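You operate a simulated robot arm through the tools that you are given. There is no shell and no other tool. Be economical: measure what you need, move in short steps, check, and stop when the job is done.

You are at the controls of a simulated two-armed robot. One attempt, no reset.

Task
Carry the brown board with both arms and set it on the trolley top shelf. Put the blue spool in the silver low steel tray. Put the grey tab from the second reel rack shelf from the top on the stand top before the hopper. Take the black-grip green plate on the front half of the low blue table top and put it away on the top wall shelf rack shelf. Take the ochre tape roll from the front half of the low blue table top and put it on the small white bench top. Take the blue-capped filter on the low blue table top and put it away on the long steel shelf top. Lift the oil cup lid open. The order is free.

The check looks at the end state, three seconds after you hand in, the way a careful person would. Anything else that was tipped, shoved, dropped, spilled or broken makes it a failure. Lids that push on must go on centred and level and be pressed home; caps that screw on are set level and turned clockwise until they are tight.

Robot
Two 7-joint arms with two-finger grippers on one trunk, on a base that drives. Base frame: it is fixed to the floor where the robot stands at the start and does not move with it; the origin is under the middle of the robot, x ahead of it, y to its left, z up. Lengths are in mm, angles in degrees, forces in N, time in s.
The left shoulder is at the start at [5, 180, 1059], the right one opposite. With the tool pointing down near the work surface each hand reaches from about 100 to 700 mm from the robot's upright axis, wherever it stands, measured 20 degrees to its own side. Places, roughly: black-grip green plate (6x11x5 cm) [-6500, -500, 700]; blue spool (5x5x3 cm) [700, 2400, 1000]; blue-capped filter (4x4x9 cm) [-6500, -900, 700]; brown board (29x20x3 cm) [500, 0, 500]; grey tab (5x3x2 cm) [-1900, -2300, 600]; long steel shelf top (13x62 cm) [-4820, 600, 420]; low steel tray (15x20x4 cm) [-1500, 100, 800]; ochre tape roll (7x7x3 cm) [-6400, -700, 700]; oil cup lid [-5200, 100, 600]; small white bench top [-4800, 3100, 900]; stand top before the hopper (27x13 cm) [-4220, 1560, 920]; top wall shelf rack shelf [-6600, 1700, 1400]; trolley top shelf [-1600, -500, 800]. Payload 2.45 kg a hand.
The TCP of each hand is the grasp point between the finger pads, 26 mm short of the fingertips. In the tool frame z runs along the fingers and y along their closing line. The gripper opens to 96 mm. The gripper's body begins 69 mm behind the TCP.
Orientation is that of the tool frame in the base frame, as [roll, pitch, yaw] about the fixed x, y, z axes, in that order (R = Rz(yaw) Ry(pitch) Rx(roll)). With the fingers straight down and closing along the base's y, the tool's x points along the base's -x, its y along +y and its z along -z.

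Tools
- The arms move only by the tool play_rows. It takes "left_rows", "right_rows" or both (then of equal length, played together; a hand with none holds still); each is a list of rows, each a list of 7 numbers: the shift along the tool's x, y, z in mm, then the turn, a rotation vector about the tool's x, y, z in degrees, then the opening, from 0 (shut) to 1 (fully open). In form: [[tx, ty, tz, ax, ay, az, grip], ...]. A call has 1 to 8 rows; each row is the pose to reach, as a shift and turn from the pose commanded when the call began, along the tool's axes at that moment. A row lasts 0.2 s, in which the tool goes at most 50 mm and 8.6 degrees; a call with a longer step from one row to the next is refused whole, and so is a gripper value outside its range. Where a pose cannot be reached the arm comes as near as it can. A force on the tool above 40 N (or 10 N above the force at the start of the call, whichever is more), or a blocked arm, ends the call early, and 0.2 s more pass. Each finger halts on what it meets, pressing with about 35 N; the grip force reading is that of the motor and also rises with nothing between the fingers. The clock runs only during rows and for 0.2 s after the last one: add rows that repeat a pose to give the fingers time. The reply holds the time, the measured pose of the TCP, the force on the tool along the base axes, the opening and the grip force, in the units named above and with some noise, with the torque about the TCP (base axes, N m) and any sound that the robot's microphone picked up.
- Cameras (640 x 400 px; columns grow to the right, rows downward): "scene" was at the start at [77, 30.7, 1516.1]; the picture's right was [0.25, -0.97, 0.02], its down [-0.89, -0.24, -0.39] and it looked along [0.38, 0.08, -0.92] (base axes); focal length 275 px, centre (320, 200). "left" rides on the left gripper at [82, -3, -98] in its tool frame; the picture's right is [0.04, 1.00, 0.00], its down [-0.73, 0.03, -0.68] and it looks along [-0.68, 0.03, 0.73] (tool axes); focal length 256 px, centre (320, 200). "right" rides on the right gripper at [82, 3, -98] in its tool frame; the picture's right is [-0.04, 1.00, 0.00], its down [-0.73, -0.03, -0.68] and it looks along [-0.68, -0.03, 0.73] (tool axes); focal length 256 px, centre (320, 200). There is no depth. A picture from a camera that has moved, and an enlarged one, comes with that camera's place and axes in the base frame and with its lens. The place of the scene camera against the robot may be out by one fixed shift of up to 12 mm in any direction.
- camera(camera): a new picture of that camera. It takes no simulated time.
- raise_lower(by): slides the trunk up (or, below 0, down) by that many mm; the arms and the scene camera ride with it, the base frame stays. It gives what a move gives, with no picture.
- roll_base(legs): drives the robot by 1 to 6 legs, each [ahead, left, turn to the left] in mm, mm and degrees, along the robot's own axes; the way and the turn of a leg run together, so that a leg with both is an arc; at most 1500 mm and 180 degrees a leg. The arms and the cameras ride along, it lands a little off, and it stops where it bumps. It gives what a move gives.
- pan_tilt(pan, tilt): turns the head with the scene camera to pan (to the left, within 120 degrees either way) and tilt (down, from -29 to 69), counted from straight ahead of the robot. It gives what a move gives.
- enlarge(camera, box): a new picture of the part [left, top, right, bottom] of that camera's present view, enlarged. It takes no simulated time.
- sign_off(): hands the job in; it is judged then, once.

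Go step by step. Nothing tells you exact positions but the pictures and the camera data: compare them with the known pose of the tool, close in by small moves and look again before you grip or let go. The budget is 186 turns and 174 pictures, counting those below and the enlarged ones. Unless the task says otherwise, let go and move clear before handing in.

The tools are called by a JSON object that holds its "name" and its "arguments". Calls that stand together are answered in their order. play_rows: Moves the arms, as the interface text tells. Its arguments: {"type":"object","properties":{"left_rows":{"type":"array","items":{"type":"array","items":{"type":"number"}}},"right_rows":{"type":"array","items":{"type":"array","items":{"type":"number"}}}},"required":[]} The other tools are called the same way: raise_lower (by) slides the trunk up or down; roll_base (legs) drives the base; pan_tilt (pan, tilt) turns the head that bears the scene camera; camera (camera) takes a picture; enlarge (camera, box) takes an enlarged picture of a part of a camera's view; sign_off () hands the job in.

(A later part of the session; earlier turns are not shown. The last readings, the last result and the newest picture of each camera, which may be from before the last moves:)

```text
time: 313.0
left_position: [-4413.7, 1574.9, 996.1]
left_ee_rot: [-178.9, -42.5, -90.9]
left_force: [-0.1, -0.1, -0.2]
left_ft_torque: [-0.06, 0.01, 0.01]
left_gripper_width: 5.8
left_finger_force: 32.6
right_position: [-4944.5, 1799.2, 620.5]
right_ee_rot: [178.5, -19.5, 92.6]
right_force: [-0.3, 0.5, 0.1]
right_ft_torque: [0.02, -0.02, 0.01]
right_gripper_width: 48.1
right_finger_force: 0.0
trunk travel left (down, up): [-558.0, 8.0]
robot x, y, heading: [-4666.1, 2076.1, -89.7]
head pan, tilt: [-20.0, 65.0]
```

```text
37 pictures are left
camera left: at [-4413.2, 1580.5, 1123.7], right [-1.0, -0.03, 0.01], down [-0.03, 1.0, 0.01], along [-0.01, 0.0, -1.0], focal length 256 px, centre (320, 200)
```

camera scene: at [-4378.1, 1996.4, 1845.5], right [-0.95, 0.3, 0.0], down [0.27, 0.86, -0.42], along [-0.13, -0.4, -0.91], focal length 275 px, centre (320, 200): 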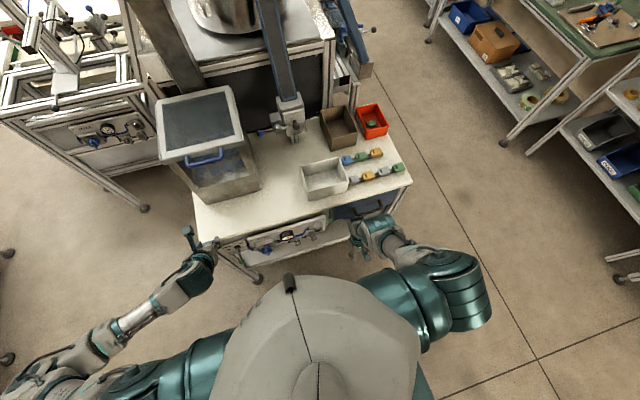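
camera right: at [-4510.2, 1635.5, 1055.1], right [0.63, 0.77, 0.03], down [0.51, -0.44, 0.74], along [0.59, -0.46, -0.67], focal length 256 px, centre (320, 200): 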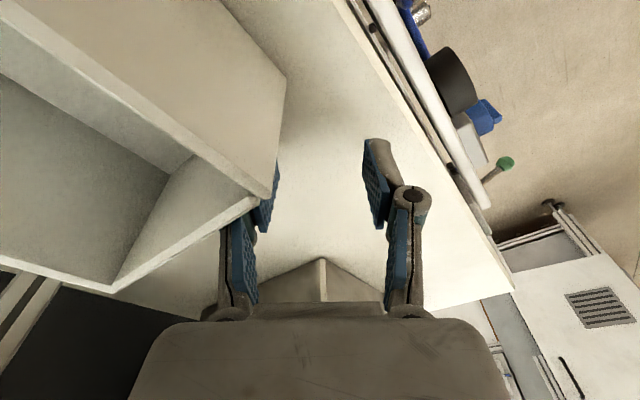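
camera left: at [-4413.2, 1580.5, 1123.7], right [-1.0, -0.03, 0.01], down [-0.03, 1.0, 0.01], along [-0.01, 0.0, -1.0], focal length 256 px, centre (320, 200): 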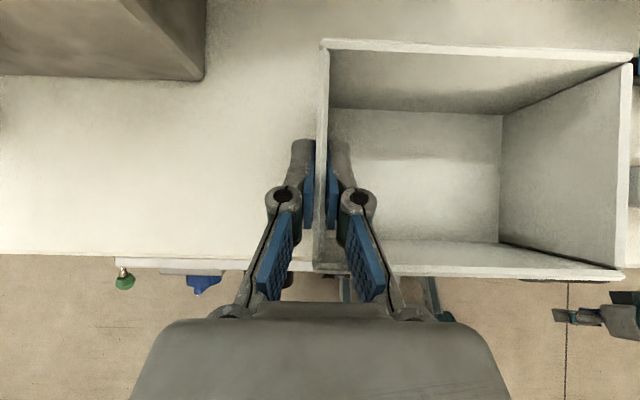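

The bin is back near its original place with the gap to the tab bars restored. I'll release and withdraw upward.

{"name": "play_rows", "arguments": {"left_rows": [[0, 0, 0, 0, 0, 0, 0.2], [0, 0, 0, 0, 0, 0, 0.35], [10, 0, -15, 0, 0, 0, 0.4], [30, 0, -40, 0, 0, 0, 0.4], [50, 0, -75, 0, 0, 0, 0.4], [50, 0, -120, 0, 0, 0, 0.4]]}}

{"name": "roll_base", "arguments": {"legs": [[-150, 0, 0]]}}

{"name": "pan_tilt", "arguments": {"pan": 5, "tilt": 50}}

{"name": "enlarge", "arguments": {"camera": "scene", "box": [160, 60, 480, 260]}}

```text
time: 314.4
left_position: [-4414.2, 1619.8, 1118.3]
left_ee_rot: [-178.9, -42.7, -90.9]
left_force: [-0.8, -0.7, 0.0]
left_ft_torque: [-0.01, 0.03, 0.01]
left_gripper_width: 38.2
left_finger_force: 0.1
right_position: [-4945.7, 1799.8, 621.7]
right_ee_rot: [178.4, -19.4, 92.7]
right_force: [0.1, 0.0, -0.3]
right_ft_torque: [0.01, 0.01, 0.0]
right_gripper_width: 47.9
right_finger_force: 0.1
trunk travel left (down, up): [-558.0, 8.0]
robot x, y, heading: [-4668.0, 2077.4, -89.4]
head pan, tilt: [-20.0, 65.0]
```

```text
time: 315.8
left_position: [-4415.2, 1766.5, 1116.3]
left_ee_rot: [-179.0, -42.5, -90.8]
left_force: [0.0, -0.2, 0.6]
left_ft_torque: [0.0, 0.01, -0.04]
left_gripper_width: 38.4
left_finger_force: 0.1
right_position: [-4946.4, 1948.0, 621.1]
right_ee_rot: [178.4, -19.4, 92.7]
right_force: [-0.2, 0.1, 0.2]
right_ft_torque: [0.07, 0.0, -0.04]
right_gripper_width: 47.9
right_finger_force: 0.1
trunk travel left (down, up): [-558.0, 8.0]
robot x, y, heading: [-4669.1, 2231.1, -89.5]
head pan, tilt: [-20.0, 65.0]
```

```text
time: 316.7
left_position: [-4414.9, 1771.0, 1120.4]
left_ee_rot: [-178.9, -42.6, -90.7]
left_force: [0.2, -0.2, -0.3]
left_ft_torque: [0.0, 0.0, -0.01]
left_gripper_width: 38.3
left_finger_force: 0.0
right_position: [-4945.8, 1944.9, 622.8]
right_ee_rot: [178.5, -18.6, 92.7]
right_force: [-0.8, 0.2, -0.1]
right_ft_torque: [-0.03, -0.01, -0.02]
right_gripper_width: 48.0
right_finger_force: 0.2
trunk travel left (down, up): [-558.0, 8.0]
robot x, y, heading: [-4666.3, 2228.3, -89.6]
head pan, tilt: [5.0, 50.0]
```

```text
2.00 times, centred on (320, 160) of scene
camera zoom: at [-4652.1, 2159.7, 1863.5], right [-1.0, -0.09, 0.0], down [-0.07, 0.76, -0.64], along [0.06, -0.64, -0.77], focal length 550 px, centre (320, 280)
```

zoom: 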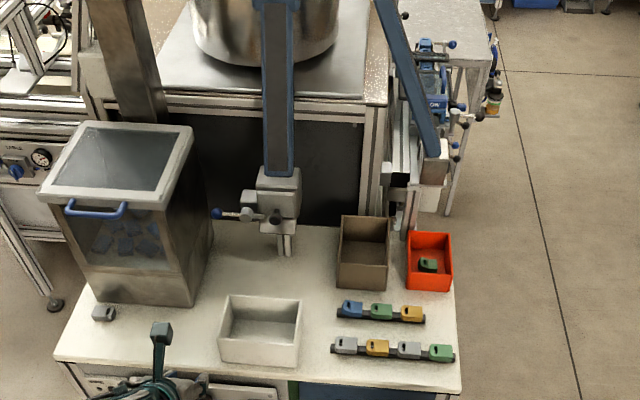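

The stand looks in order: tab before the hopper, bin and tab bars in place. Next is the oil cup lid on the machine's west side: I'll drive round to face it and lower the trunk.

{"name": "roll_base", "arguments": {"legs": [[0, -1060, 0], [1100, 0, 0], [1000, 0, 0], [0, 0, 89.6]]}}

{"name": "raise_lower", "arguments": {"by": -250}}

{"name": "pan_tilt", "arguments": {"pan": 0, "tilt": 50}}

{"name": "camera", "arguments": {"camera": "scene"}}

```text
time: 336.0
left_position: [-5300.9, 344.1, 1118.5]
left_ee_rot: [-178.9, -42.7, -3.2]
left_force: [-0.5, 0.4, -0.6]
left_ft_torque: [0.0, 0.02, -0.01]
left_gripper_width: 38.5
left_finger_force: 0.0
right_position: [-5497.6, -180.0, 622.1]
right_ee_rot: [178.4, -18.7, -179.7]
right_force: [-0.8, 0.5, 1.1]
right_ft_torque: [0.0, 0.03, 0.0]
right_gripper_width: 47.8
right_finger_force: 0.1
trunk travel left (down, up): [-558.0, 8.0]
robot x, y, heading: [-5767.5, 108.1, -2.0]
head pan, tilt: [5.0, 50.0]
```

```text
time: 338.6
left_position: [-5303.5, 344.4, 870.5]
left_ee_rot: [-179.0, -42.9, -3.2]
left_force: [0.1, 0.0, 0.7]
left_ft_torque: [-0.01, 0.0, 0.01]
left_gripper_width: 38.3
left_finger_force: 0.0
right_position: [-5533.1, -178.7, 354.8]
right_ee_rot: [178.4, -22.2, -179.7]
right_force: [-0.3, -0.5, 0.2]
right_ft_torque: [0.03, -0.02, -0.02]
right_gripper_width: 48.3
right_finger_force: 0.0
trunk travel left (down, up): [-308.0, 258.0]
robot x, y, heading: [-5764.8, 110.3, -2.0]
head pan, tilt: [5.0, 50.0]
```

```text
time: 339.3
left_position: [-5301.9, 342.8, 868.8]
left_ee_rot: [-179.1, -42.8, -3.2]
left_force: [0.5, 0.2, -0.2]
left_ft_torque: [-0.06, 0.01, 0.02]
left_gripper_width: 38.6
left_finger_force: 0.1
right_position: [-5533.0, -176.9, 353.7]
right_ee_rot: [178.3, -22.4, -179.6]
right_force: [-1.0, -0.4, -0.2]
right_ft_torque: [-0.01, 0.0, -0.01]
right_gripper_width: 48.1
right_finger_force: 0.1
trunk travel left (down, up): [-308.0, 258.0]
robot x, y, heading: [-5764.3, 109.8, -1.8]
head pan, tilt: [0.0, 50.0]
```

```text
35 pictures are left
camera scene: at [-5654.5, 101.0, 1613.7], right [-0.03, -1.0, 0.0], down [-0.77, 0.02, -0.64], along [0.64, -0.02, -0.77], focal length 275 px, centre (320, 200)
```

scene: 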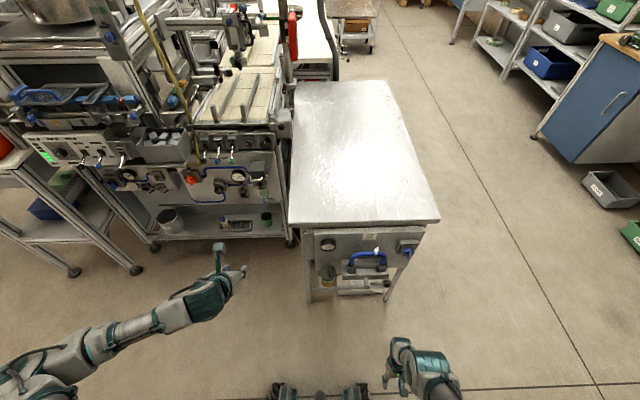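

The oil cup should be on the end panel of the steel table. I'll enlarge there.

{"name": "enlarge", "arguments": {"camera": "scene", "box": [296, 215, 432, 300]}}

{"name": "enlarge", "arguments": {"camera": "scene", "box": [100, 130, 300, 255]}}

```text
4.71 times, centred on (364, 258) of scene
camera zoom: at [-5654.5, 101.0, 1613.7], right [-0.03, -1.0, 0.0], down [-0.77, 0.02, -0.64], along [0.64, -0.02, -0.77], focal length 1293 px, centre (113, -71)
```

zoom: 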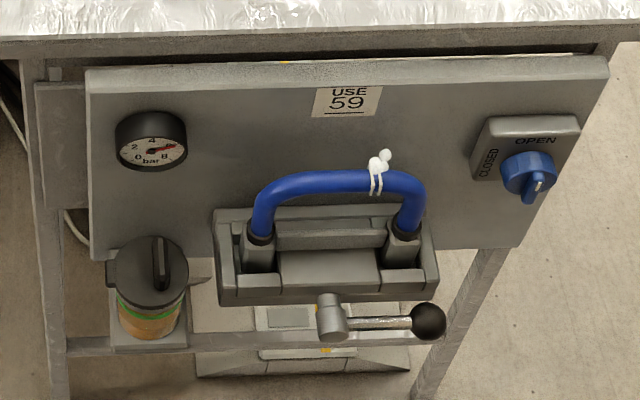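

```text
3.20 times, centred on (200, 192) of scene
camera zoom: at [-5654.5, 101.0, 1613.7], right [-0.03, -1.0, 0.0], down [-0.77, 0.02, -0.64], along [0.64, -0.02, -0.77], focal length 880 px, centre (704, 224)
```

zoom: 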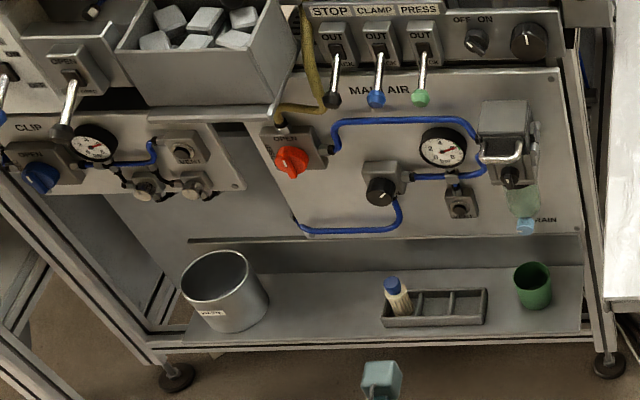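

The oil cup with a black ridged lid hangs at the panel's left, lid at about (-5182, 55, 610). The long steel shelf is the machine's lower shelf (with bucket and filter tray). I'll strafe right and bring the left hand above the lid.

{"name": "roll_base", "arguments": {"legs": [[0, -150, 1.8]]}}

{"name": "play_rows", "arguments": {"left_rows": [[0, 35, 5, 0, 0, 0, 0.4], [0, 70, 15, 0, 0, 0, 0.4], [0, 105, 35, 0, 0, 0, 0.4], [-7, 138, 65, 0, 0, 0, 0.4], [-14, 138, 100, 0, 0, 0, 0.4], [-21, 138, 129, 0, 0, 0, 0.4], [-21, 138, 129, 0, 0, 0, 0.4]]}}

{"name": "camera", "arguments": {"camera": "left"}}

```text
time: 340.6
left_position: [-5313.1, 231.0, 865.6]
left_ee_rot: [179.9, -42.8, -0.3]
left_force: [-0.3, 1.1, 0.1]
left_ft_torque: [-0.12, 0.01, -0.11]
left_gripper_width: 38.5
left_finger_force: 0.1
right_position: [-5526.4, -307.8, 360.4]
right_ee_rot: [179.2, -22.4, -177.8]
right_force: [-0.6, 0.2, -0.1]
right_ft_torque: [-0.06, -0.01, 0.04]
right_gripper_width: 48.2
right_finger_force: 0.0
trunk travel left (down, up): [-308.0, 258.0]
robot x, y, heading: [-5772.7, -31.6, 0.0]
head pan, tilt: [0.0, 50.0]
```

```text
time: 342.2
left_position: [-5241.9, 88.9, 757.1]
left_ee_rot: [-179.2, -42.8, -0.8]
left_force: [0.1, 1.8, -0.2]
left_ft_torque: [-0.08, -0.01, -0.07]
left_gripper_width: 38.6
left_finger_force: 0.1
right_position: [-5526.8, -307.1, 357.3]
right_ee_rot: [178.5, -22.3, -177.5]
right_force: [-0.2, -0.1, 0.0]
right_ft_torque: [-0.03, -0.02, 0.04]
right_gripper_width: 47.8
right_finger_force: 0.0
trunk travel left (down, up): [-308.0, 258.0]
robot x, y, heading: [-5768.7, -32.8, 0.0]
head pan, tilt: [0.0, 50.0]
```

```text
32 pictures are left
camera left: at [-5248.6, 90.9, 884.8], right [0.02, -1.0, 0.02], down [-1.0, -0.02, 0.0], along [0.0, -0.02, -1.0], focal length 256 px, centre (320, 200)
```

left: 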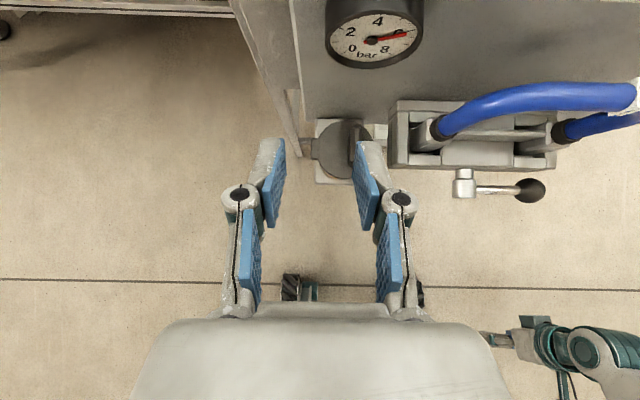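

I'll enlarge the lid area.

{"name": "enlarge", "arguments": {"camera": "left", "box": [280, 95, 420, 200]}}

```text
3.81 times, centred on (350, 148) of left
camera zoom: at [-5248.6, 90.9, 884.8], right [0.02, -1.0, 0.02], down [-1.0, -0.02, 0.0], along [0.0, -0.02, -1.0], focal length 975 px, centre (206, 400)
```

zoom: 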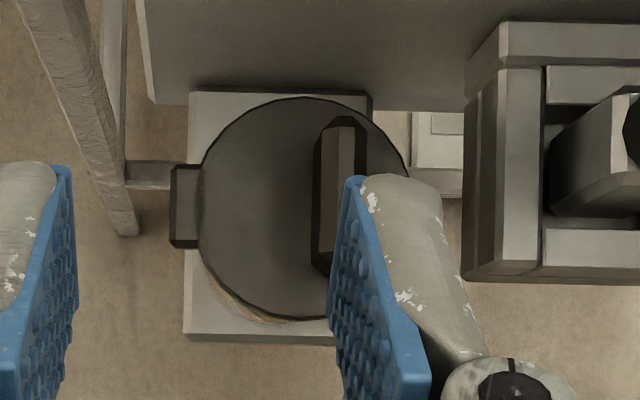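

The hinge is on the +y side and a raised grip ridge runs along x at y≈53; lid top z≈650. I'll move above the ridge with the fingers narrowed to 25 mm.

{"name": "play_rows", "arguments": {"left_rows": [[0, 18, 0, 0, 0, 0, 0.27], [0, 36, 5, 0, 0, 0, 0.27], [-6, 36, 30, 0, 0, 0, 0.27], [-11, 36, 52, 0, 0, 0, 0.27], [-11, 36, 52, 0, 0, 0, 0.27]]}}

{"name": "enlarge", "arguments": {"camera": "left", "box": [220, 80, 420, 205]}}

```text
time: 343.4
left_position: [-5216.6, 29.1, 715.3]
left_ee_rot: [-177.5, -42.9, -2.2]
left_force: [0.4, -0.3, -0.4]
left_ft_torque: [-0.01, 0.03, 0.01]
left_gripper_width: 26.0
left_finger_force: 0.1
right_position: [-5527.2, -322.9, 349.8]
right_ee_rot: [177.2, -22.2, -177.1]
right_force: [-0.5, 0.0, -0.2]
right_ft_torque: [0.02, -0.01, 0.0]
right_gripper_width: 48.2
right_finger_force: 0.1
trunk travel left (down, up): [-308.0, 258.0]
robot x, y, heading: [-5770.2, -37.6, 0.1]
head pan, tilt: [0.0, 50.0]
```

```text
3.20 times, centred on (320, 142) of left
camera zoom: at [-5223.7, 28.0, 843.2], right [0.02, -1.0, 0.0], down [-1.0, -0.02, 0.0], along [0.0, 0.0, -1.0], focal length 819 px, centre (320, 384)
```

zoom: 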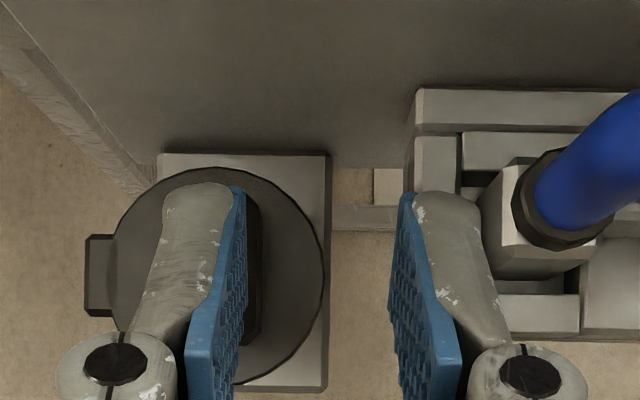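

Ridge centre is at (-5197, 43). I'll shift 14 mm left, descend partway and check.

{"name": "play_rows", "arguments": {"left_rows": [[0, -14, 0, 2.5, 0, 0, 0.27], [0, -14, 0, 2.5, 0, 0, 0.27], [-5, -14, 8, 2.5, 0, 0, 0.27], [-9, -14, 14, 2.5, 0, 0, 0.27], [-9, -14, 14, 2.5, 0, 0, 0.27], [-9, -14, 14, 2.5, 0, 0, 0.27]]}}

{"name": "enlarge", "arguments": {"camera": "left", "box": [220, 80, 420, 205]}}

```text
time: 344.8
left_position: [-5214.0, 56.7, 697.3]
left_ee_rot: [-176.0, -42.8, -1.2]
left_force: [0.6, 0.3, 0.7]
left_ft_torque: [-0.04, 0.02, -0.02]
left_gripper_width: 25.9
left_finger_force: 0.1
right_position: [-5527.1, -313.1, 353.3]
right_ee_rot: [177.9, -22.3, -177.3]
right_force: [0.0, 0.1, -0.1]
right_ft_torque: [-0.06, 0.02, 0.04]
right_gripper_width: 48.1
right_finger_force: 0.0
trunk travel left (down, up): [-308.0, 258.0]
robot x, y, heading: [-5768.9, -30.3, 0.1]
head pan, tilt: [0.0, 50.0]
```

```text
3.20 times, centred on (320, 142) of left
camera zoom: at [-5220.3, 53.4, 825.0], right [0.05, -1.0, -0.02], down [-1.0, -0.05, 0.0], along [0.0, 0.02, -1.0], focal length 819 px, centre (320, 384)
```

zoom: 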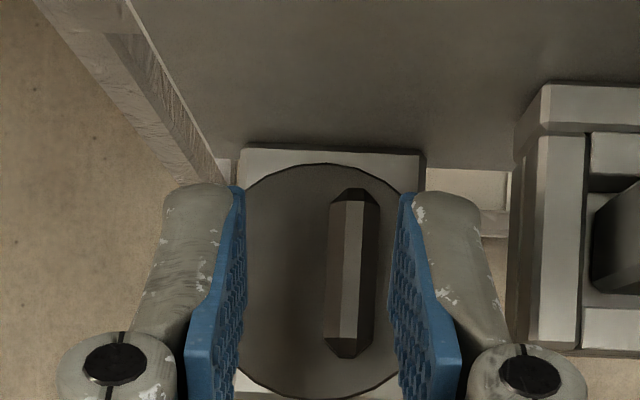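

The ridge lies between the fingers, 6 mm right of centre. I'll shift, descend the last ~17 mm and close on it.

{"name": "play_rows", "arguments": {"left_rows": [[0, 6, 0, -2, 0, 0, 0.27], [-4, 6, 5, -3, 0, 0, 0.27], [-8, 6, 9, -3, 0, 0, 0.27], [-12, 6, 13, -3, 0, 0, 0.27], [-12, 6, 13, -3, 0, 0, 0.27], [-12, 6, 13, -3, 0, 0, 0.1], [-12, 6, 13, -3, 0, 0, 0.0], [-12, 6, 13, -3, 0, 0, 0.0]]}}

{"name": "enlarge", "arguments": {"camera": "left", "box": [220, 80, 420, 205]}}

```text
time: 346.6
left_position: [-5213.4, 47.8, 680.3]
left_ee_rot: [-178.7, -42.8, -1.6]
left_force: [0.2, 0.2, 0.1]
left_ft_torque: [0.0, -0.01, -0.02]
left_gripper_width: 0.0
left_finger_force: 28.3
right_position: [-5526.0, -315.8, 352.9]
right_ee_rot: [177.7, -22.2, -177.2]
right_force: [0.5, 0.0, 0.3]
right_ft_torque: [0.0, 0.01, 0.0]
right_gripper_width: 48.1
right_finger_force: 0.2
trunk travel left (down, up): [-308.0, 258.0]
robot x, y, heading: [-5774.2, -37.8, 0.1]
head pan, tilt: [0.0, 50.0]
```

```text
3.20 times, centred on (320, 142) of left
camera zoom: at [-5220.0, 49.1, 807.1], right [0.02, -1.0, 0.01], down [-1.0, -0.02, 0.0], along [0.0, -0.01, -1.0], focal length 819 px, centre (320, 384)
```

zoom: 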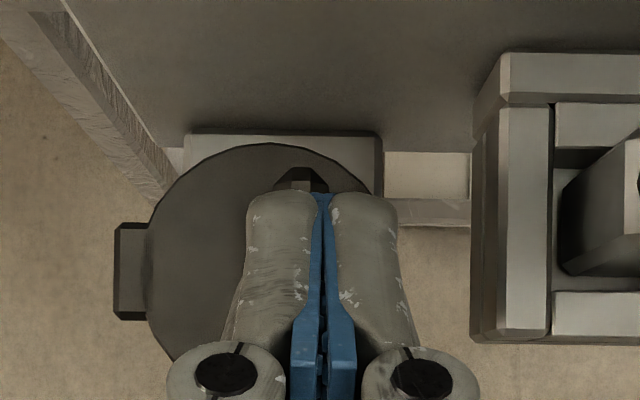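

The fingers closed above the ridge, so it is lower than I estimated. I'll reopen and descend further, watching the force.

{"name": "play_rows", "arguments": {"left_rows": [[0, 0, 0, 0, 0, 0, 0.27], [0, -1, 0, 0, 0, 0, 0.27], [-4, -1, 4, 0, 0, 0, 0.27], [-8, -1, 8, 0, 0, 0, 0.27], [-12, -1, 12, 0, 0, 0, 0.27], [-12, -1, 12, 0, 0, 0, 0.1], [-12, -1, 12, 0, 0, 0, 0.0], [-12, -1, 12, 0, 0, 0, 0.0]]}}

```text
time: 348.4
left_position: [-5215.7, 49.4, 662.7]
left_ee_rot: [-178.8, -42.7, -1.6]
left_force: [0.5, -0.7, -0.9]
left_ft_torque: [0.01, 0.01, 0.02]
left_gripper_width: 0.1
left_finger_force: 28.8
right_position: [-5526.9, -316.4, 352.5]
right_ee_rot: [177.7, -22.2, -177.3]
right_force: [-0.1, -0.1, -0.3]
right_ft_torque: [-0.04, -0.01, 0.0]
right_gripper_width: 48.1
right_finger_force: 0.0
trunk travel left (down, up): [-308.0, 258.0]
robot x, y, heading: [-5770.7, -34.2, 0.4]
head pan, tilt: [0.0, 50.0]
```

Still above it. Another 15 mm down.

{"name": "play_rows", "arguments": {"left_rows": [[0, 0, 0, 0, 0, 0, 0.27], [0, 0, 0, 0, 0, 0, 0.27], [-5, 0, 5, 0, 0, 0, 0.27], [-10, 0, 10, 0, 0, 0, 0.27], [-12, 0, 12, 0, 0, 0, 0.27], [-12, 0, 12, 0, 0, 0, 0.1], [-12, 0, 12, 0, 0, 0, 0.0], [-12, 0, 12, 0, 0, 0, 0.0]]}}

{"name": "enlarge", "arguments": {"camera": "left", "box": [220, 80, 420, 205]}}

```text
time: 350.2
left_position: [-5215.2, 51.5, 645.5]
left_ee_rot: [-178.7, -42.8, -1.4]
left_force: [0.5, 11.1, -2.0]
left_ft_torque: [-0.22, -0.4, 0.7]
left_gripper_width: 11.7
left_finger_force: 39.0
right_position: [-5526.5, -314.8, 353.5]
right_ee_rot: [177.7, -22.2, -177.3]
right_force: [0.2, 0.3, 0.3]
right_ft_torque: [0.03, 0.03, 0.0]
right_gripper_width: 48.2
right_finger_force: 0.0
trunk travel left (down, up): [-308.0, 258.0]
robot x, y, heading: [-5770.5, -31.1, 0.2]
head pan, tilt: [0.0, 50.0]
```

```text
3.20 times, centred on (320, 142) of left
camera zoom: at [-5221.5, 52.7, 772.5], right [0.02, -1.0, 0.01], down [-1.0, -0.02, 0.0], along [0.0, -0.01, -1.0], focal length 819 px, centre (320, 384)
```

zoom: 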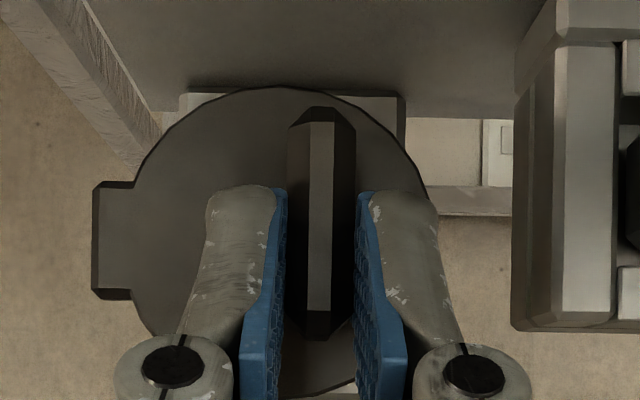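

The ridge is gripped (11.7 mm); lid plane is z≈620 and the hinge axis at y≈89. I'll swing the hand about the hinge, first 32°.

{"name": "play_rows", "arguments": {"left_rows": [[3.3, -4.1, -3.6, -5.9, 0, -5.4, 0], [6.3, -8.9, -6.7, -11.7, 0, -10.9, 0], [8.6, -14.2, -9.3, -17.6, 0, -16.3, 0], [10.5, -19.9, -11.4, -23.5, 0, -21.8, 0], [10.5, -19.9, -11.4, -23.5, 0, -21.8, 0]]}}

{"name": "camera", "arguments": {"camera": "left"}}

```text
time: 351.4
left_position: [-5214.4, 73.4, 656.9]
left_ee_rot: [140.9, -35.4, 25.0]
left_force: [-1.4, 25.1, -9.9]
left_ft_torque: [1.16, -0.18, -0.13]
left_gripper_width: 13.1
left_finger_force: 39.6
right_position: [-5526.7, -315.9, 354.4]
right_ee_rot: [177.9, -22.2, -177.2]
right_force: [0.1, 0.6, 0.7]
right_ft_torque: [0.03, -0.01, -0.01]
right_gripper_width: 48.0
right_finger_force: 0.0
trunk travel left (down, up): [-308.0, 258.0]
robot x, y, heading: [-5770.2, -33.4, -0.1]
head pan, tilt: [0.0, 50.0]
```

```text
26 pictures are left
camera left: at [-5220.5, 142.1, 765.5], right [0.03, -0.84, 0.54], down [-1.0, -0.02, 0.02], along [-0.01, -0.54, -0.84], focal length 256 px, centre (320, 200)
```

left: 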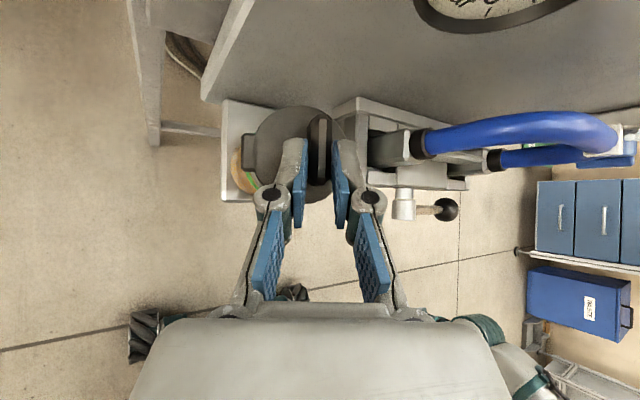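

The lid is lifting with the hand. I'll continue the swing about the hinge, with a small correction for the sideways force.

{"name": "play_rows", "arguments": {"left_rows": [[2.7, -8.2, -2.9, -5.9, 0, -5.4, 0], [5.6, -13, -6, -11.7, 0, -10.9, 0], [8, -18.3, -8.6, -17.6, 0, -16.3, 0], [9.9, -24.1, -10.7, -23.5, 0, -21.8, 0], [11.2, -30.1, -12.1, -29.3, 0, -27.2, 0], [12, -36.5, -12.9, -35.2, 0, -32.6, 0], [12.1, -42.9, -13, -41, 0, -38.1, 0], [12.1, -42.9, -13, -41, 0, -38.1, 0]]}}

{"name": "camera", "arguments": {"camera": "scene"}}

```text
time: 353.2
left_position: [-5215.8, 116.4, 654.0]
left_ee_rot: [92.3, -1.8, 42.2]
left_force: [-8.1, 10.0, -10.9]
left_ft_torque: [0.74, -0.39, 0.63]
left_gripper_width: 16.4
left_finger_force: 42.1
right_position: [-5527.2, -316.2, 353.1]
right_ee_rot: [177.8, -22.2, -177.2]
right_force: [-0.2, -0.8, 0.6]
right_ft_torque: [0.0, 0.01, -0.04]
right_gripper_width: 48.0
right_finger_force: 0.1
trunk travel left (down, up): [-308.0, 258.0]
robot x, y, heading: [-5768.4, -33.6, 0.0]
head pan, tilt: [0.0, 50.0]
```

```text
25 pictures are left
camera scene: at [-5655.7, -37.0, 1613.5], right [0.0, -1.0, 0.0], down [-0.77, 0.0, -0.64], along [0.64, 0.0, -0.77], focal length 275 px, centre (320, 200)
```

scene: 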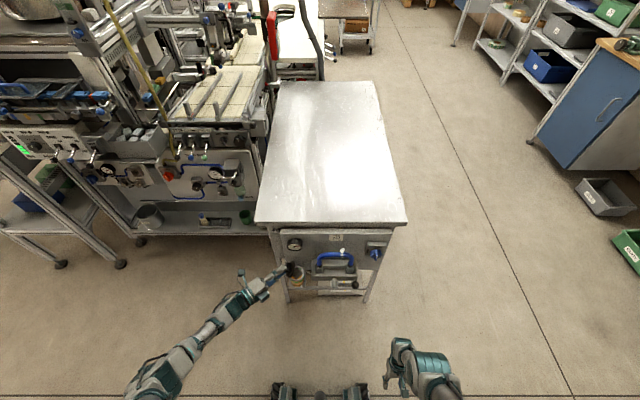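

The lid is nearly vertical. I'll push it a further 22° past vertical.

{"name": "play_rows", "arguments": {"left_rows": [[3.3, -4.1, -3.6, -5.9, 0, -5.4, 0], [6.2, -8.8, -6.7, -11.7, 0, -10.9, 0], [8.1, -12.8, -8.7, -16.1, 0, -15, 0], [8.1, -12.8, -8.7, -16.1, 0, -15, 0]]}}

{"name": "enlarge", "arguments": {"camera": "scene", "box": [240, 220, 376, 305]}}

```text
time: 354.2
left_position: [-5215.8, 127.3, 644.2]
left_ee_rot: [76.0, 13.2, 40.8]
left_force: [8.7, 4.4, -18.8]
left_ft_torque: [0.85, 0.07, 0.95]
left_gripper_width: 17.2
left_finger_force: 42.9
left hand out of reach, approached as far as the arm can: row 3, 4
right_position: [-5525.8, -316.5, 351.4]
right_ee_rot: [177.8, -22.3, -177.3]
right_force: [-0.5, -0.1, 0.5]
right_ft_torque: [0.03, 0.02, -0.02]
right_gripper_width: 47.9
right_finger_force: 0.2
trunk travel left (down, up): [-308.0, 258.0]
robot x, y, heading: [-5767.4, -31.6, 0.1]
head pan, tilt: [0.0, 50.0]
```

```text
4.71 times, centred on (308, 262) of scene
camera zoom: at [-5650.2, -39.6, 1613.0], right [0.0, -1.0, 0.0], down [-0.77, 0.0, -0.64], along [0.64, 0.0, -0.77], focal length 1293 px, centre (376, -94)
```

zoom: 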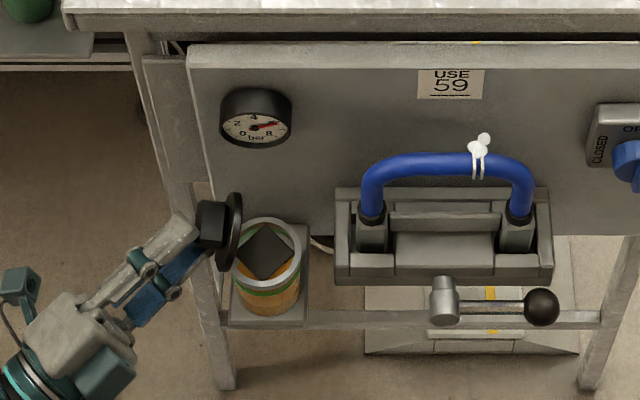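

The lid is open past vertical. I'll release the ridge and withdraw straight back.

{"name": "play_rows", "arguments": {"left_rows": [[0, 0, 0, 0, 0, 0, 0.3], [0, 0, 0, 0, 0, 0, 0.4], [0, 0, -20, 0, 0, 0, 0.4], [0, 0, -55, 0, 0, 0, 0.4], [0, 0, -95, 0, 0, 0, 0.4], [0, 0, -135, 0, 0, 0, 0.4]]}}

{"name": "enlarge", "arguments": {"camera": "scene", "box": [240, 220, 376, 305]}}

```text
time: 355.6
left_position: [-5308.3, 221.0, 613.6]
left_ee_rot: [75.8, 12.9, 40.5]
left_force: [-0.3, 1.1, 0.3]
left_ft_torque: [0.02, -0.03, 0.01]
left_gripper_width: 38.5
left_finger_force: 0.1
right_position: [-5527.5, -316.5, 353.2]
right_ee_rot: [177.8, -22.2, -177.3]
right_force: [0.1, -0.3, -0.1]
right_ft_torque: [0.02, 0.0, -0.03]
right_gripper_width: 48.0
right_finger_force: 0.1
trunk travel left (down, up): [-308.0, 258.0]
robot x, y, heading: [-5767.5, -34.1, 0.3]
head pan, tilt: [0.0, 50.0]
```

```text
4.71 times, centred on (308, 262) of scene
camera zoom: at [-5657.0, -40.3, 1613.7], right [0.0, -1.0, 0.0], down [-0.77, 0.0, -0.64], along [0.64, 0.0, -0.77], focal length 1293 px, centre (376, -94)
```

zoom: 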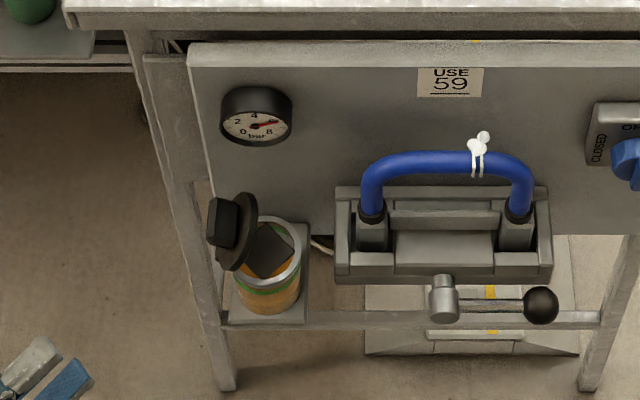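

The lid stayed up. I'll take a closer look to judge its angle.

{"name": "enlarge", "arguments": {"camera": "scene", "box": [270, 248, 318, 278]}}

```text
13.33 times, centred on (294, 263) of scene
camera zoom: at [-5657.0, -40.3, 1613.7], right [0.0, -1.0, 0.0], down [-0.77, 0.0, -0.64], along [0.64, 0.0, -0.77], focal length 3665 px, centre (667, -640)
```

zoom: 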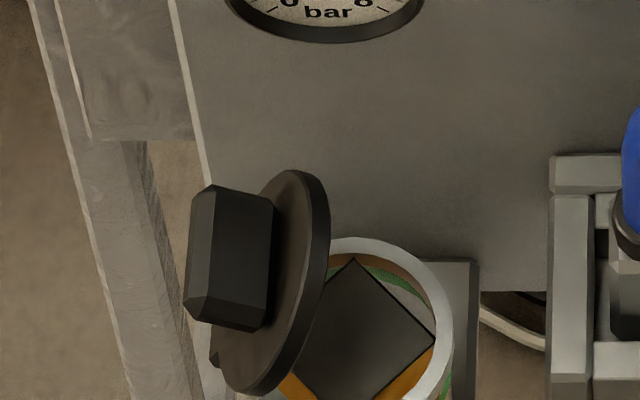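

The lid stands at about 75–80°. To be sure I'll push it further open from the inside with closed fingers: first I rotate the hand back upright and raise it.

{"name": "play_rows", "arguments": {"left_rows": [[-4, 16, 4, 6.2, 0, 5.8, 0.2], [-8, 32, 8, 12.4, 0, 11.6, 0], [-12, 48, 12, 18.6, 0, 17.4, 0], [-16, 64, 16, 24.8, 0, 23.2, 0], [-20, 80, 20, 31, 0, 29, 0], [-24, 96, 25, 37.2, 0, 34.8, 0], [-28, 113, 30, 43.4, 0, 40.6, 0], [-28, 113, 30, 49.6, 0, 46.2, 0]]}}

```text
time: 357.4
left_position: [-5308.2, 218.4, 734.8]
left_ee_rot: [129.9, -30.8, 30.8]
left_force: [0.6, -0.3, 0.1]
left_ft_torque: [0.04, -0.03, 0.01]
left_gripper_width: 0.1
left_finger_force: 28.5
right_position: [-5526.3, -315.2, 353.9]
right_ee_rot: [177.7, -22.1, -177.4]
right_force: [0.0, -0.5, -0.1]
right_ft_torque: [-0.03, -0.02, 0.04]
right_gripper_width: 48.0
right_finger_force: 0.0
trunk travel left (down, up): [-308.0, 258.0]
robot x, y, heading: [-5769.9, -31.3, 0.2]
head pan, tilt: [0.0, 50.0]
```

Continuing to upright and crossing above to the inner side.

{"name": "play_rows", "arguments": {"left_rows": [[0, 29, 28, 6.2, 0, 5.7, 0], [0, 58, 56, 12.4, 0, 11.4, 0], [0, 88, 85, 18.6, 0, 17.1, 0], [-1, 118, 114, 24.7, 0, 22.9, 0], [-2, 147, 142, 30.8, 0, 28.6, 0], [-2, 147, 142, 30.8, 0, 28.6, 0]]}}

{"name": "camera", "arguments": {"camera": "left"}}

```text
time: 358.8
left_position: [-5216.6, 33.4, 754.5]
left_ee_rot: [-178.8, -42.8, -1.6]
left_force: [0.4, -0.3, -0.1]
left_ft_torque: [0.01, 0.0, 0.01]
left_gripper_width: 0.2
left_finger_force: 28.1
right_position: [-5526.0, -317.1, 351.9]
right_ee_rot: [177.6, -22.3, -177.3]
right_force: [-0.5, 0.2, 0.8]
right_ft_torque: [0.01, 0.03, 0.02]
right_gripper_width: 48.2
right_finger_force: 0.2
trunk travel left (down, up): [-308.0, 258.0]
robot x, y, heading: [-5773.3, -35.4, 0.1]
head pan, tilt: [0.0, 50.0]
```

```text
21 pictures are left
camera left: at [-5223.3, 35.2, 882.6], right [0.02, -1.0, 0.01], down [-1.0, -0.02, 0.0], along [0.0, -0.01, -1.0], focal length 256 px, centre (320, 200)
```

left: 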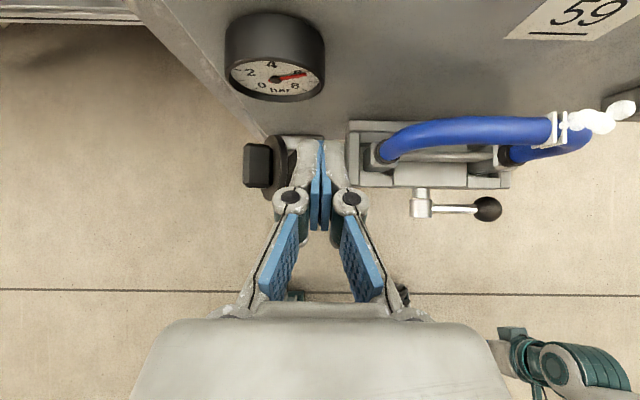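

The lid leans back toward the cup at roughly 70°. I'll lower the closed fingers beside it and push it over toward +y.

{"name": "play_rows", "arguments": {"left_rows": [[-16, 0, 18, 0, 0, 0, 0], [-33, 0, 36, 0, 0, 0, 0], [-48, 0, 52, 0, 0, 0, 0], [-48, -15, 52, 0, 0, 0, 0], [-48, -28, 52, 0, 0, 0, 0], [-48, -40, 52, 0, 0, 0, 0], [-48, -50, 52, 0, 0, 0, 0], [-48, -58, 52, 0, 0, 0, 0]]}}

{"name": "enlarge", "arguments": {"camera": "scene", "box": [260, 240, 324, 280]}}

```text
time: 360.6
left_position: [-5215.5, 93.2, 684.1]
left_ee_rot: [-179.0, -42.7, -1.5]
left_force: [0.8, -9.2, 0.5]
left_ft_torque: [-0.19, 0.0, -0.05]
left_gripper_width: 0.1
left_finger_force: 28.6
right_position: [-5525.5, -318.5, 352.2]
right_ee_rot: [177.6, -22.2, -177.2]
right_force: [-0.2, -0.6, 0.4]
right_ft_torque: [0.0, 0.0, -0.03]
right_gripper_width: 48.1
right_finger_force: 0.1
trunk travel left (down, up): [-308.0, 258.0]
robot x, y, heading: [-5770.0, -32.1, 0.2]
head pan, tilt: [0.0, 50.0]
```

```text
10.00 times, centred on (292, 260) of scene
camera zoom: at [-5655.9, -45.2, 1613.7], right [0.0, -1.0, 0.0], down [-0.77, 0.0, -0.64], along [0.64, 0.0, -0.77], focal length 2748 px, centre (600, -400)
```

zoom: 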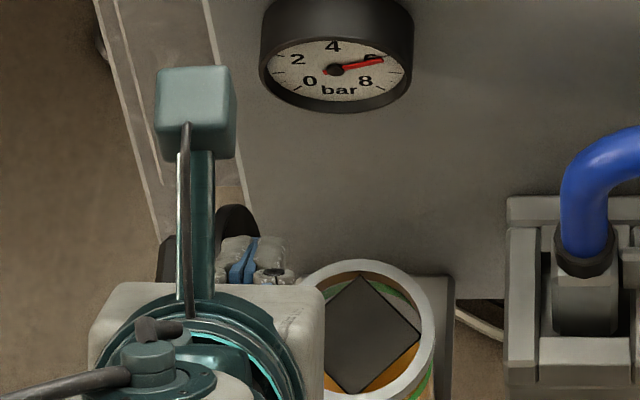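

Pushed over, with light reaction. I'll press a few mm more, then back off to -y and up, and look.

{"name": "play_rows", "arguments": {"left_rows": [[0, -6, 0, 0, 0, 0, 0], [0, -10, 0, 0, 0, 0, 0], [0, 5, 0, 0, 0, 0, 0], [0, 30, -5, 0, 0, 0, 0], [20, 40, -40, 0, 0, 0, 0], [40, 40, -80, 0, 0, 0, 0], [40, 40, -125, 0, 0, 0, 0]]}}

{"name": "enlarge", "arguments": {"camera": "scene", "box": [260, 240, 324, 280]}}

```text
time: 362.2
left_position: [-5273.9, 52.6, 800.0]
left_ee_rot: [-178.8, -42.9, -1.5]
left_force: [0.2, 0.5, -0.1]
left_ft_torque: [0.0, -0.01, 0.03]
left_gripper_width: 0.0
left_finger_force: 28.8
right_position: [-5526.4, -315.7, 351.8]
right_ee_rot: [177.7, -22.1, -177.3]
right_force: [-0.4, -0.5, 0.1]
right_ft_torque: [0.03, -0.02, -0.01]
right_gripper_width: 48.1
right_finger_force: 0.1
trunk travel left (down, up): [-308.0, 258.0]
robot x, y, heading: [-5769.2, -38.1, -0.0]
head pan, tilt: [0.0, 50.0]
```

```text
10.00 times, centred on (292, 260) of scene
camera zoom: at [-5657.5, -43.3, 1613.8], right [0.0, -1.0, 0.0], down [-0.77, 0.0, -0.64], along [0.64, 0.0, -0.77], focal length 2748 px, centre (600, -400)
```

zoom: 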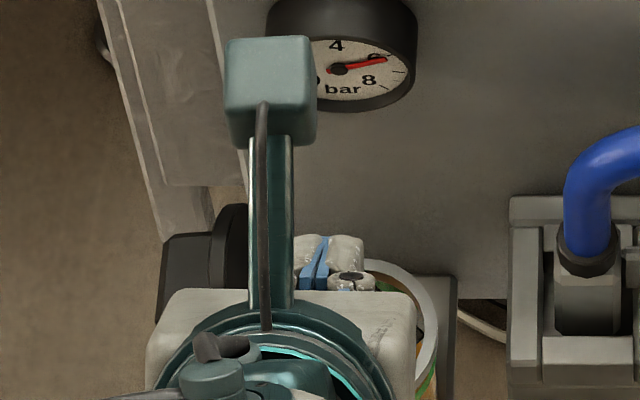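

The lid now stands past vertical. Next the green plate: I'll back off, move south, turn to face the blue table, and look with the left camera.

{"name": "roll_base", "arguments": {"legs": [[-60, 0, 0], [0, -425, 0], [0, 0, -90], [0, 0, -90], [60, 0, 0]]}}

{"name": "camera", "arguments": {"camera": "left"}}

```text
time: 373.6
left_position: [-6360.7, -539.5, 801.7]
left_ee_rot: [-178.8, -43.0, 177.4]
left_force: [-0.2, 0.6, -0.1]
left_ft_torque: [0.03, 0.0, 0.05]
left_gripper_width: 0.0
left_finger_force: 28.7
right_position: [-6086.9, -174.5, 348.2]
right_ee_rot: [177.4, -23.5, 1.8]
right_force: [-0.7, -0.6, 0.5]
right_ft_torque: [0.0, 0.01, -0.04]
right_gripper_width: 48.0
right_finger_force: 0.0
trunk travel left (down, up): [-308.0, 258.0]
robot x, y, heading: [-5863.3, -460.4, 179.3]
head pan, tilt: [0.0, 50.0]
stopped in leg 5: the robot was blocked; the commanded pose is now the measured one
```

```text
18 pictures are left
camera left: at [-6352.5, -540.8, 928.7], right [0.0, 1.0, 0.01], down [1.0, 0.0, 0.0], along [0.0, 0.01, -1.0], focal length 256 px, centre (320, 200)
```

left: 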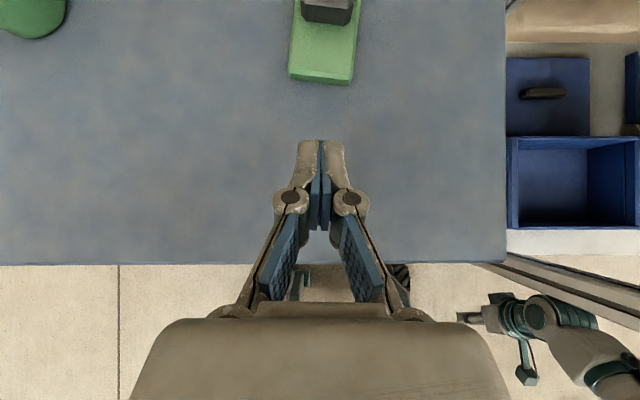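

The right hand (hanging low) met the green table's leg area, so I'll back off 30 mm. The plate is straight ahead: its black grip at about (-6508, -536). I'll extend the left hand toward it.

{"name": "roll_base", "arguments": {"legs": [[-30, 0, 0]]}}

{"name": "play_rows", "arguments": {"left_rows": [[12, 0, 17, 0, 0, 0, 0.2], [24, 0, 34, 0, 0, 0, 0.4], [36, 0, 51, 0, 0, 0, 0.65], [48, 0, 68, 0, 0, 0, 0.65], [60, 0, 85, 0, 0, 0, 0.65], [72, 0, 102, 0, 0, 0, 0.65], [82, 0, 117, 0, 0, 0, 0.65], [82, 0, 117, 0, 0, 0, 0.65]]}}

{"name": "camera", "arguments": {"camera": "left"}}

```text
time: 374.4
left_position: [-6330.0, -540.0, 802.6]
left_ee_rot: [-179.0, -43.1, 177.5]
left_force: [0.8, -1.4, 1.2]
left_ft_torque: [-0.01, 0.01, -0.01]
left_gripper_width: 0.1
left_finger_force: 28.4
right_position: [-6058.8, -175.8, 348.4]
right_ee_rot: [177.6, -23.1, 1.7]
right_force: [-0.4, -0.8, -0.4]
right_ft_torque: [0.0, 0.01, 0.02]
right_gripper_width: 48.2
right_finger_force: 0.1
trunk travel left (down, up): [-308.0, 258.0]
robot x, y, heading: [-5830.8, -463.1, 179.0]
head pan, tilt: [0.0, 50.0]
```

```text
time: 376.2
left_position: [-6467.3, -536.1, 773.7]
left_ee_rot: [-179.0, -43.3, 177.6]
left_force: [-0.3, -0.7, -0.5]
left_ft_torque: [0.01, 0.01, -0.01]
left_gripper_width: 62.5
left_finger_force: 0.0
right_position: [-6058.3, -174.9, 349.5]
right_ee_rot: [177.6, -23.1, 1.7]
right_force: [0.4, 0.6, -0.5]
right_ft_torque: [0.03, -0.01, 0.02]
right_gripper_width: 48.2
right_finger_force: 0.0
trunk travel left (down, up): [-308.0, 258.0]
robot x, y, heading: [-5838.7, -459.0, 179.3]
head pan, tilt: [0.0, 50.0]
```

```text
17 pictures are left
camera left: at [-6459.6, -537.7, 901.8], right [0.0, 1.0, 0.01], down [1.0, 0.0, -0.01], along [-0.01, 0.01, -1.0], focal length 256 px, centre (320, 200)
```

left: 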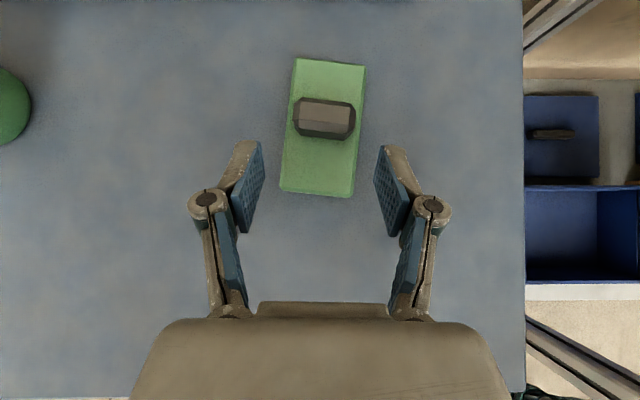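

The plate's grip is at (-6516, -533). I'll descend so the fingers straddle the grip's ends and close.

{"name": "play_rows", "arguments": {"left_rows": [[0, 2, 18, 0, 0, 0, 0.65], [-2, 3, 36, 0, 0, 0, 0.65], [-4, 3, 52, 0, 0, 0, 0.65], [-4, 3, 52, 0, 0, 0, 0.65], [-4, 3, 52, 0, 0, 0, 0.5], [-4, 3, 52, 0, 0, 0, 0.35], [-4, 3, 52, 0, 0, 0, 0.25], [-4, 3, 52, 0, 0, 0, 0.25]]}}

{"name": "camera", "arguments": {"camera": "left"}}

```text
time: 378.0
left_position: [-6500.6, -531.9, 734.6]
left_ee_rot: [-178.9, -43.3, 177.6]
left_force: [0.0, -0.4, 1.9]
left_ft_torque: [-0.1, 0.07, -0.06]
left_gripper_width: 43.3
left_finger_force: 34.6
right_position: [-6059.3, -175.4, 349.5]
right_ee_rot: [177.5, -23.0, 1.8]
right_force: [0.2, -0.3, 0.7]
right_ft_torque: [-0.03, 0.03, -0.03]
right_gripper_width: 48.1
right_finger_force: 0.0
trunk travel left (down, up): [-308.0, 258.0]
robot x, y, heading: [-5833.7, -460.8, 179.1]
head pan, tilt: [0.0, 50.0]
```

```text
16 pictures are left
camera left: at [-6492.0, -534.4, 861.0], right [0.0, 1.0, 0.01], down [1.0, 0.0, -0.01], along [-0.01, 0.01, -1.0], focal length 256 px, centre (320, 200)
```

left: 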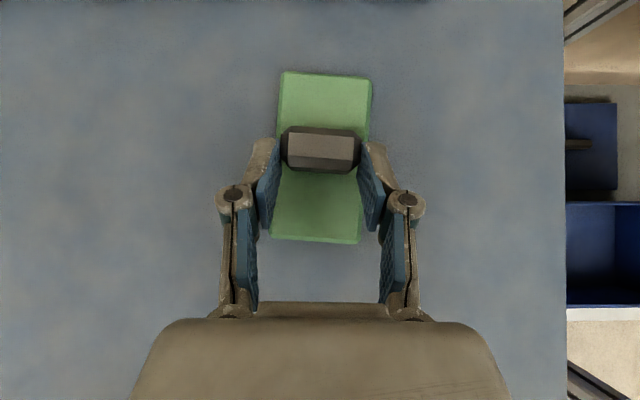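

Gripped. I'll lift it and check with one picture.

{"name": "play_rows", "arguments": {"left_rows": [[10, 0, -11, 0, 0, 0, 0.25], [25, 0, -26, 0, 0, 0, 0.25], [45, 0, -48, 0, 0, 0, 0.25], [68, 0, -73, 0, 0, 0, 0.25], [68, 0, -73, 0, 0, 0, 0.25]]}}

{"name": "camera", "arguments": {"camera": "left"}}

```text
time: 379.2
left_position: [-6496.9, -530.3, 834.6]
left_ee_rot: [-179.0, -43.3, 177.6]
left_force: [-0.8, 0.7, -0.1]
left_ft_torque: [0.02, -0.05, 0.01]
left_gripper_width: 43.4
left_finger_force: 34.9
right_position: [-6059.1, -175.3, 348.6]
right_ee_rot: [177.6, -23.0, 1.8]
right_force: [1.3, -0.4, -0.4]
right_ft_torque: [0.0, 0.03, -0.01]
right_gripper_width: 47.7
right_finger_force: 0.0
trunk travel left (down, up): [-308.0, 258.0]
robot x, y, heading: [-5835.7, -459.6, 179.3]
head pan, tilt: [0.0, 50.0]
```

```text
15 pictures are left
camera left: at [-6489.2, -533.0, 961.7], right [0.0, 1.0, 0.01], down [1.0, 0.0, -0.01], along [-0.01, 0.01, -1.0], focal length 256 px, centre (320, 200)
```

left: 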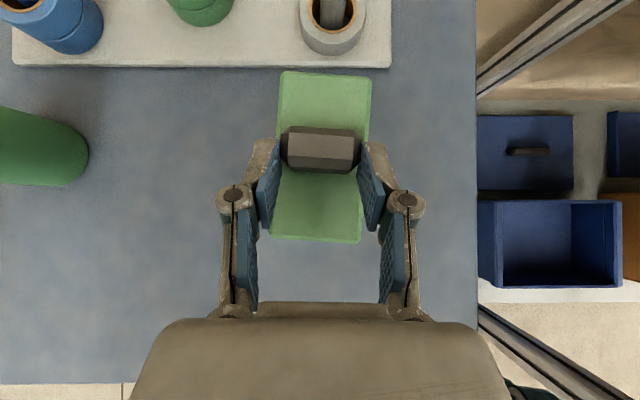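

The plate is held level. I'll raise the trunk fully, back off, and strafe north to the wall rack, then look at its top shelf.

{"name": "raise_lower", "arguments": {"by": 250}}

{"name": "roll_base", "arguments": {"legs": [[-280, 0, 0.7], [0, -1000, 0], [0, -925, 0]]}}

{"name": "play_rows", "arguments": {"left_rows": [[33, 0, -36, 0, 0, 0, 0.25], [66, 0, -72, 0, 0, 0, 0.25], [99, 0, -108, 0, 0, 0, 0.25], [132, 0, -144, 0, 0, 0, 0.25], [165, 0, -180, 0, 0, 0, 0.25], [198, 0, -216, 0, 0, 0, 0.25], [231, 0, -252, 0, 0, 0, 0.25], [264, 0, -288, 0, 0, 0, 0.25]]}}

{"name": "pan_tilt", "arguments": {"pan": 0, "tilt": 25}}

{"name": "camera", "arguments": {"camera": "scene"}}

```text
time: 381.8
left_position: [-6500.1, -530.0, 1082.5]
left_ee_rot: [-179.0, -43.2, 177.6]
left_force: [0.0, 0.2, -0.2]
left_ft_torque: [0.0, 0.01, 0.0]
left_gripper_width: 43.0
left_finger_force: 35.5
right_position: [-6079.3, -175.4, 606.8]
right_ee_rot: [177.8, -20.9, 1.8]
right_force: [-0.4, 0.3, -1.1]
right_ft_torque: [0.03, -0.01, 0.02]
right_gripper_width: 48.1
right_finger_force: 0.1
trunk travel left (down, up): [-558.0, 8.0]
robot x, y, heading: [-5836.7, -460.7, 179.0]
head pan, tilt: [0.0, 50.0]
```

```text
time: 393.0
left_position: [-6230.5, 1371.3, 1083.0]
left_ee_rot: [-179.0, -43.2, 179.3]
left_force: [-0.5, 0.8, -0.9]
left_ft_torque: [0.02, -0.03, 0.04]
left_gripper_width: 43.4
left_finger_force: 35.6
right_position: [-5823.2, 1740.6, 606.9]
right_ee_rot: [177.8, -20.9, 3.4]
right_force: [-0.2, -0.3, 0.1]
right_ft_torque: [-0.01, 0.02, 0.03]
right_gripper_width: 47.9
right_finger_force: 0.1
trunk travel left (down, up): [-558.0, 8.0]
robot x, y, heading: [-5570.7, 1463.4, -179.1]
head pan, tilt: [0.0, 50.0]
```

```text
time: 394.8
left_position: [-6222.6, 1380.6, 1477.5]
left_ee_rot: [-178.9, -43.3, 179.1]
left_force: [-0.1, 1.3, -0.9]
left_ft_torque: [-0.03, 0.0, 0.06]
left_gripper_width: 43.0
left_finger_force: 35.1
right_position: [-5819.8, 1741.7, 606.0]
right_ee_rot: [177.7, -20.7, 3.5]
right_force: [0.0, 0.4, -0.4]
right_ft_torque: [-0.01, 0.04, -0.05]
right_gripper_width: 48.1
right_finger_force: 0.1
trunk travel left (down, up): [-558.0, 8.0]
robot x, y, heading: [-5570.1, 1464.9, -179.1]
head pan, tilt: [0.0, 50.0]
```

```text
time: 395.7
left_position: [-6223.0, 1380.0, 1477.3]
left_ee_rot: [-179.1, -43.3, 179.2]
left_force: [-0.2, 0.2, -0.6]
left_ft_torque: [-0.03, -0.06, 0.01]
left_gripper_width: 43.3
left_finger_force: 34.7
right_position: [-5821.0, 1741.8, 605.8]
right_ee_rot: [177.9, -20.8, 3.5]
right_force: [0.9, 0.5, 0.6]
right_ft_torque: [0.0, -0.02, 0.0]
right_gripper_width: 48.1
right_finger_force: 0.1
trunk travel left (down, up): [-558.0, 8.0]
robot x, y, heading: [-5568.7, 1462.4, -179.1]
head pan, tilt: [0.0, 25.0]
```

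```text
14 pictures are left
camera scene: at [-5640.2, 1462.3, 1900.8], right [-0.02, 1.0, 0.0], down [0.43, 0.0, -0.9], along [-0.9, -0.02, -0.43], focal length 275 px, centre (320, 200)
```

scene: 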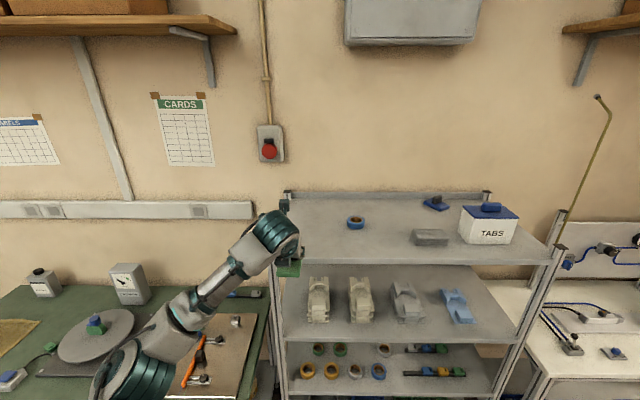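

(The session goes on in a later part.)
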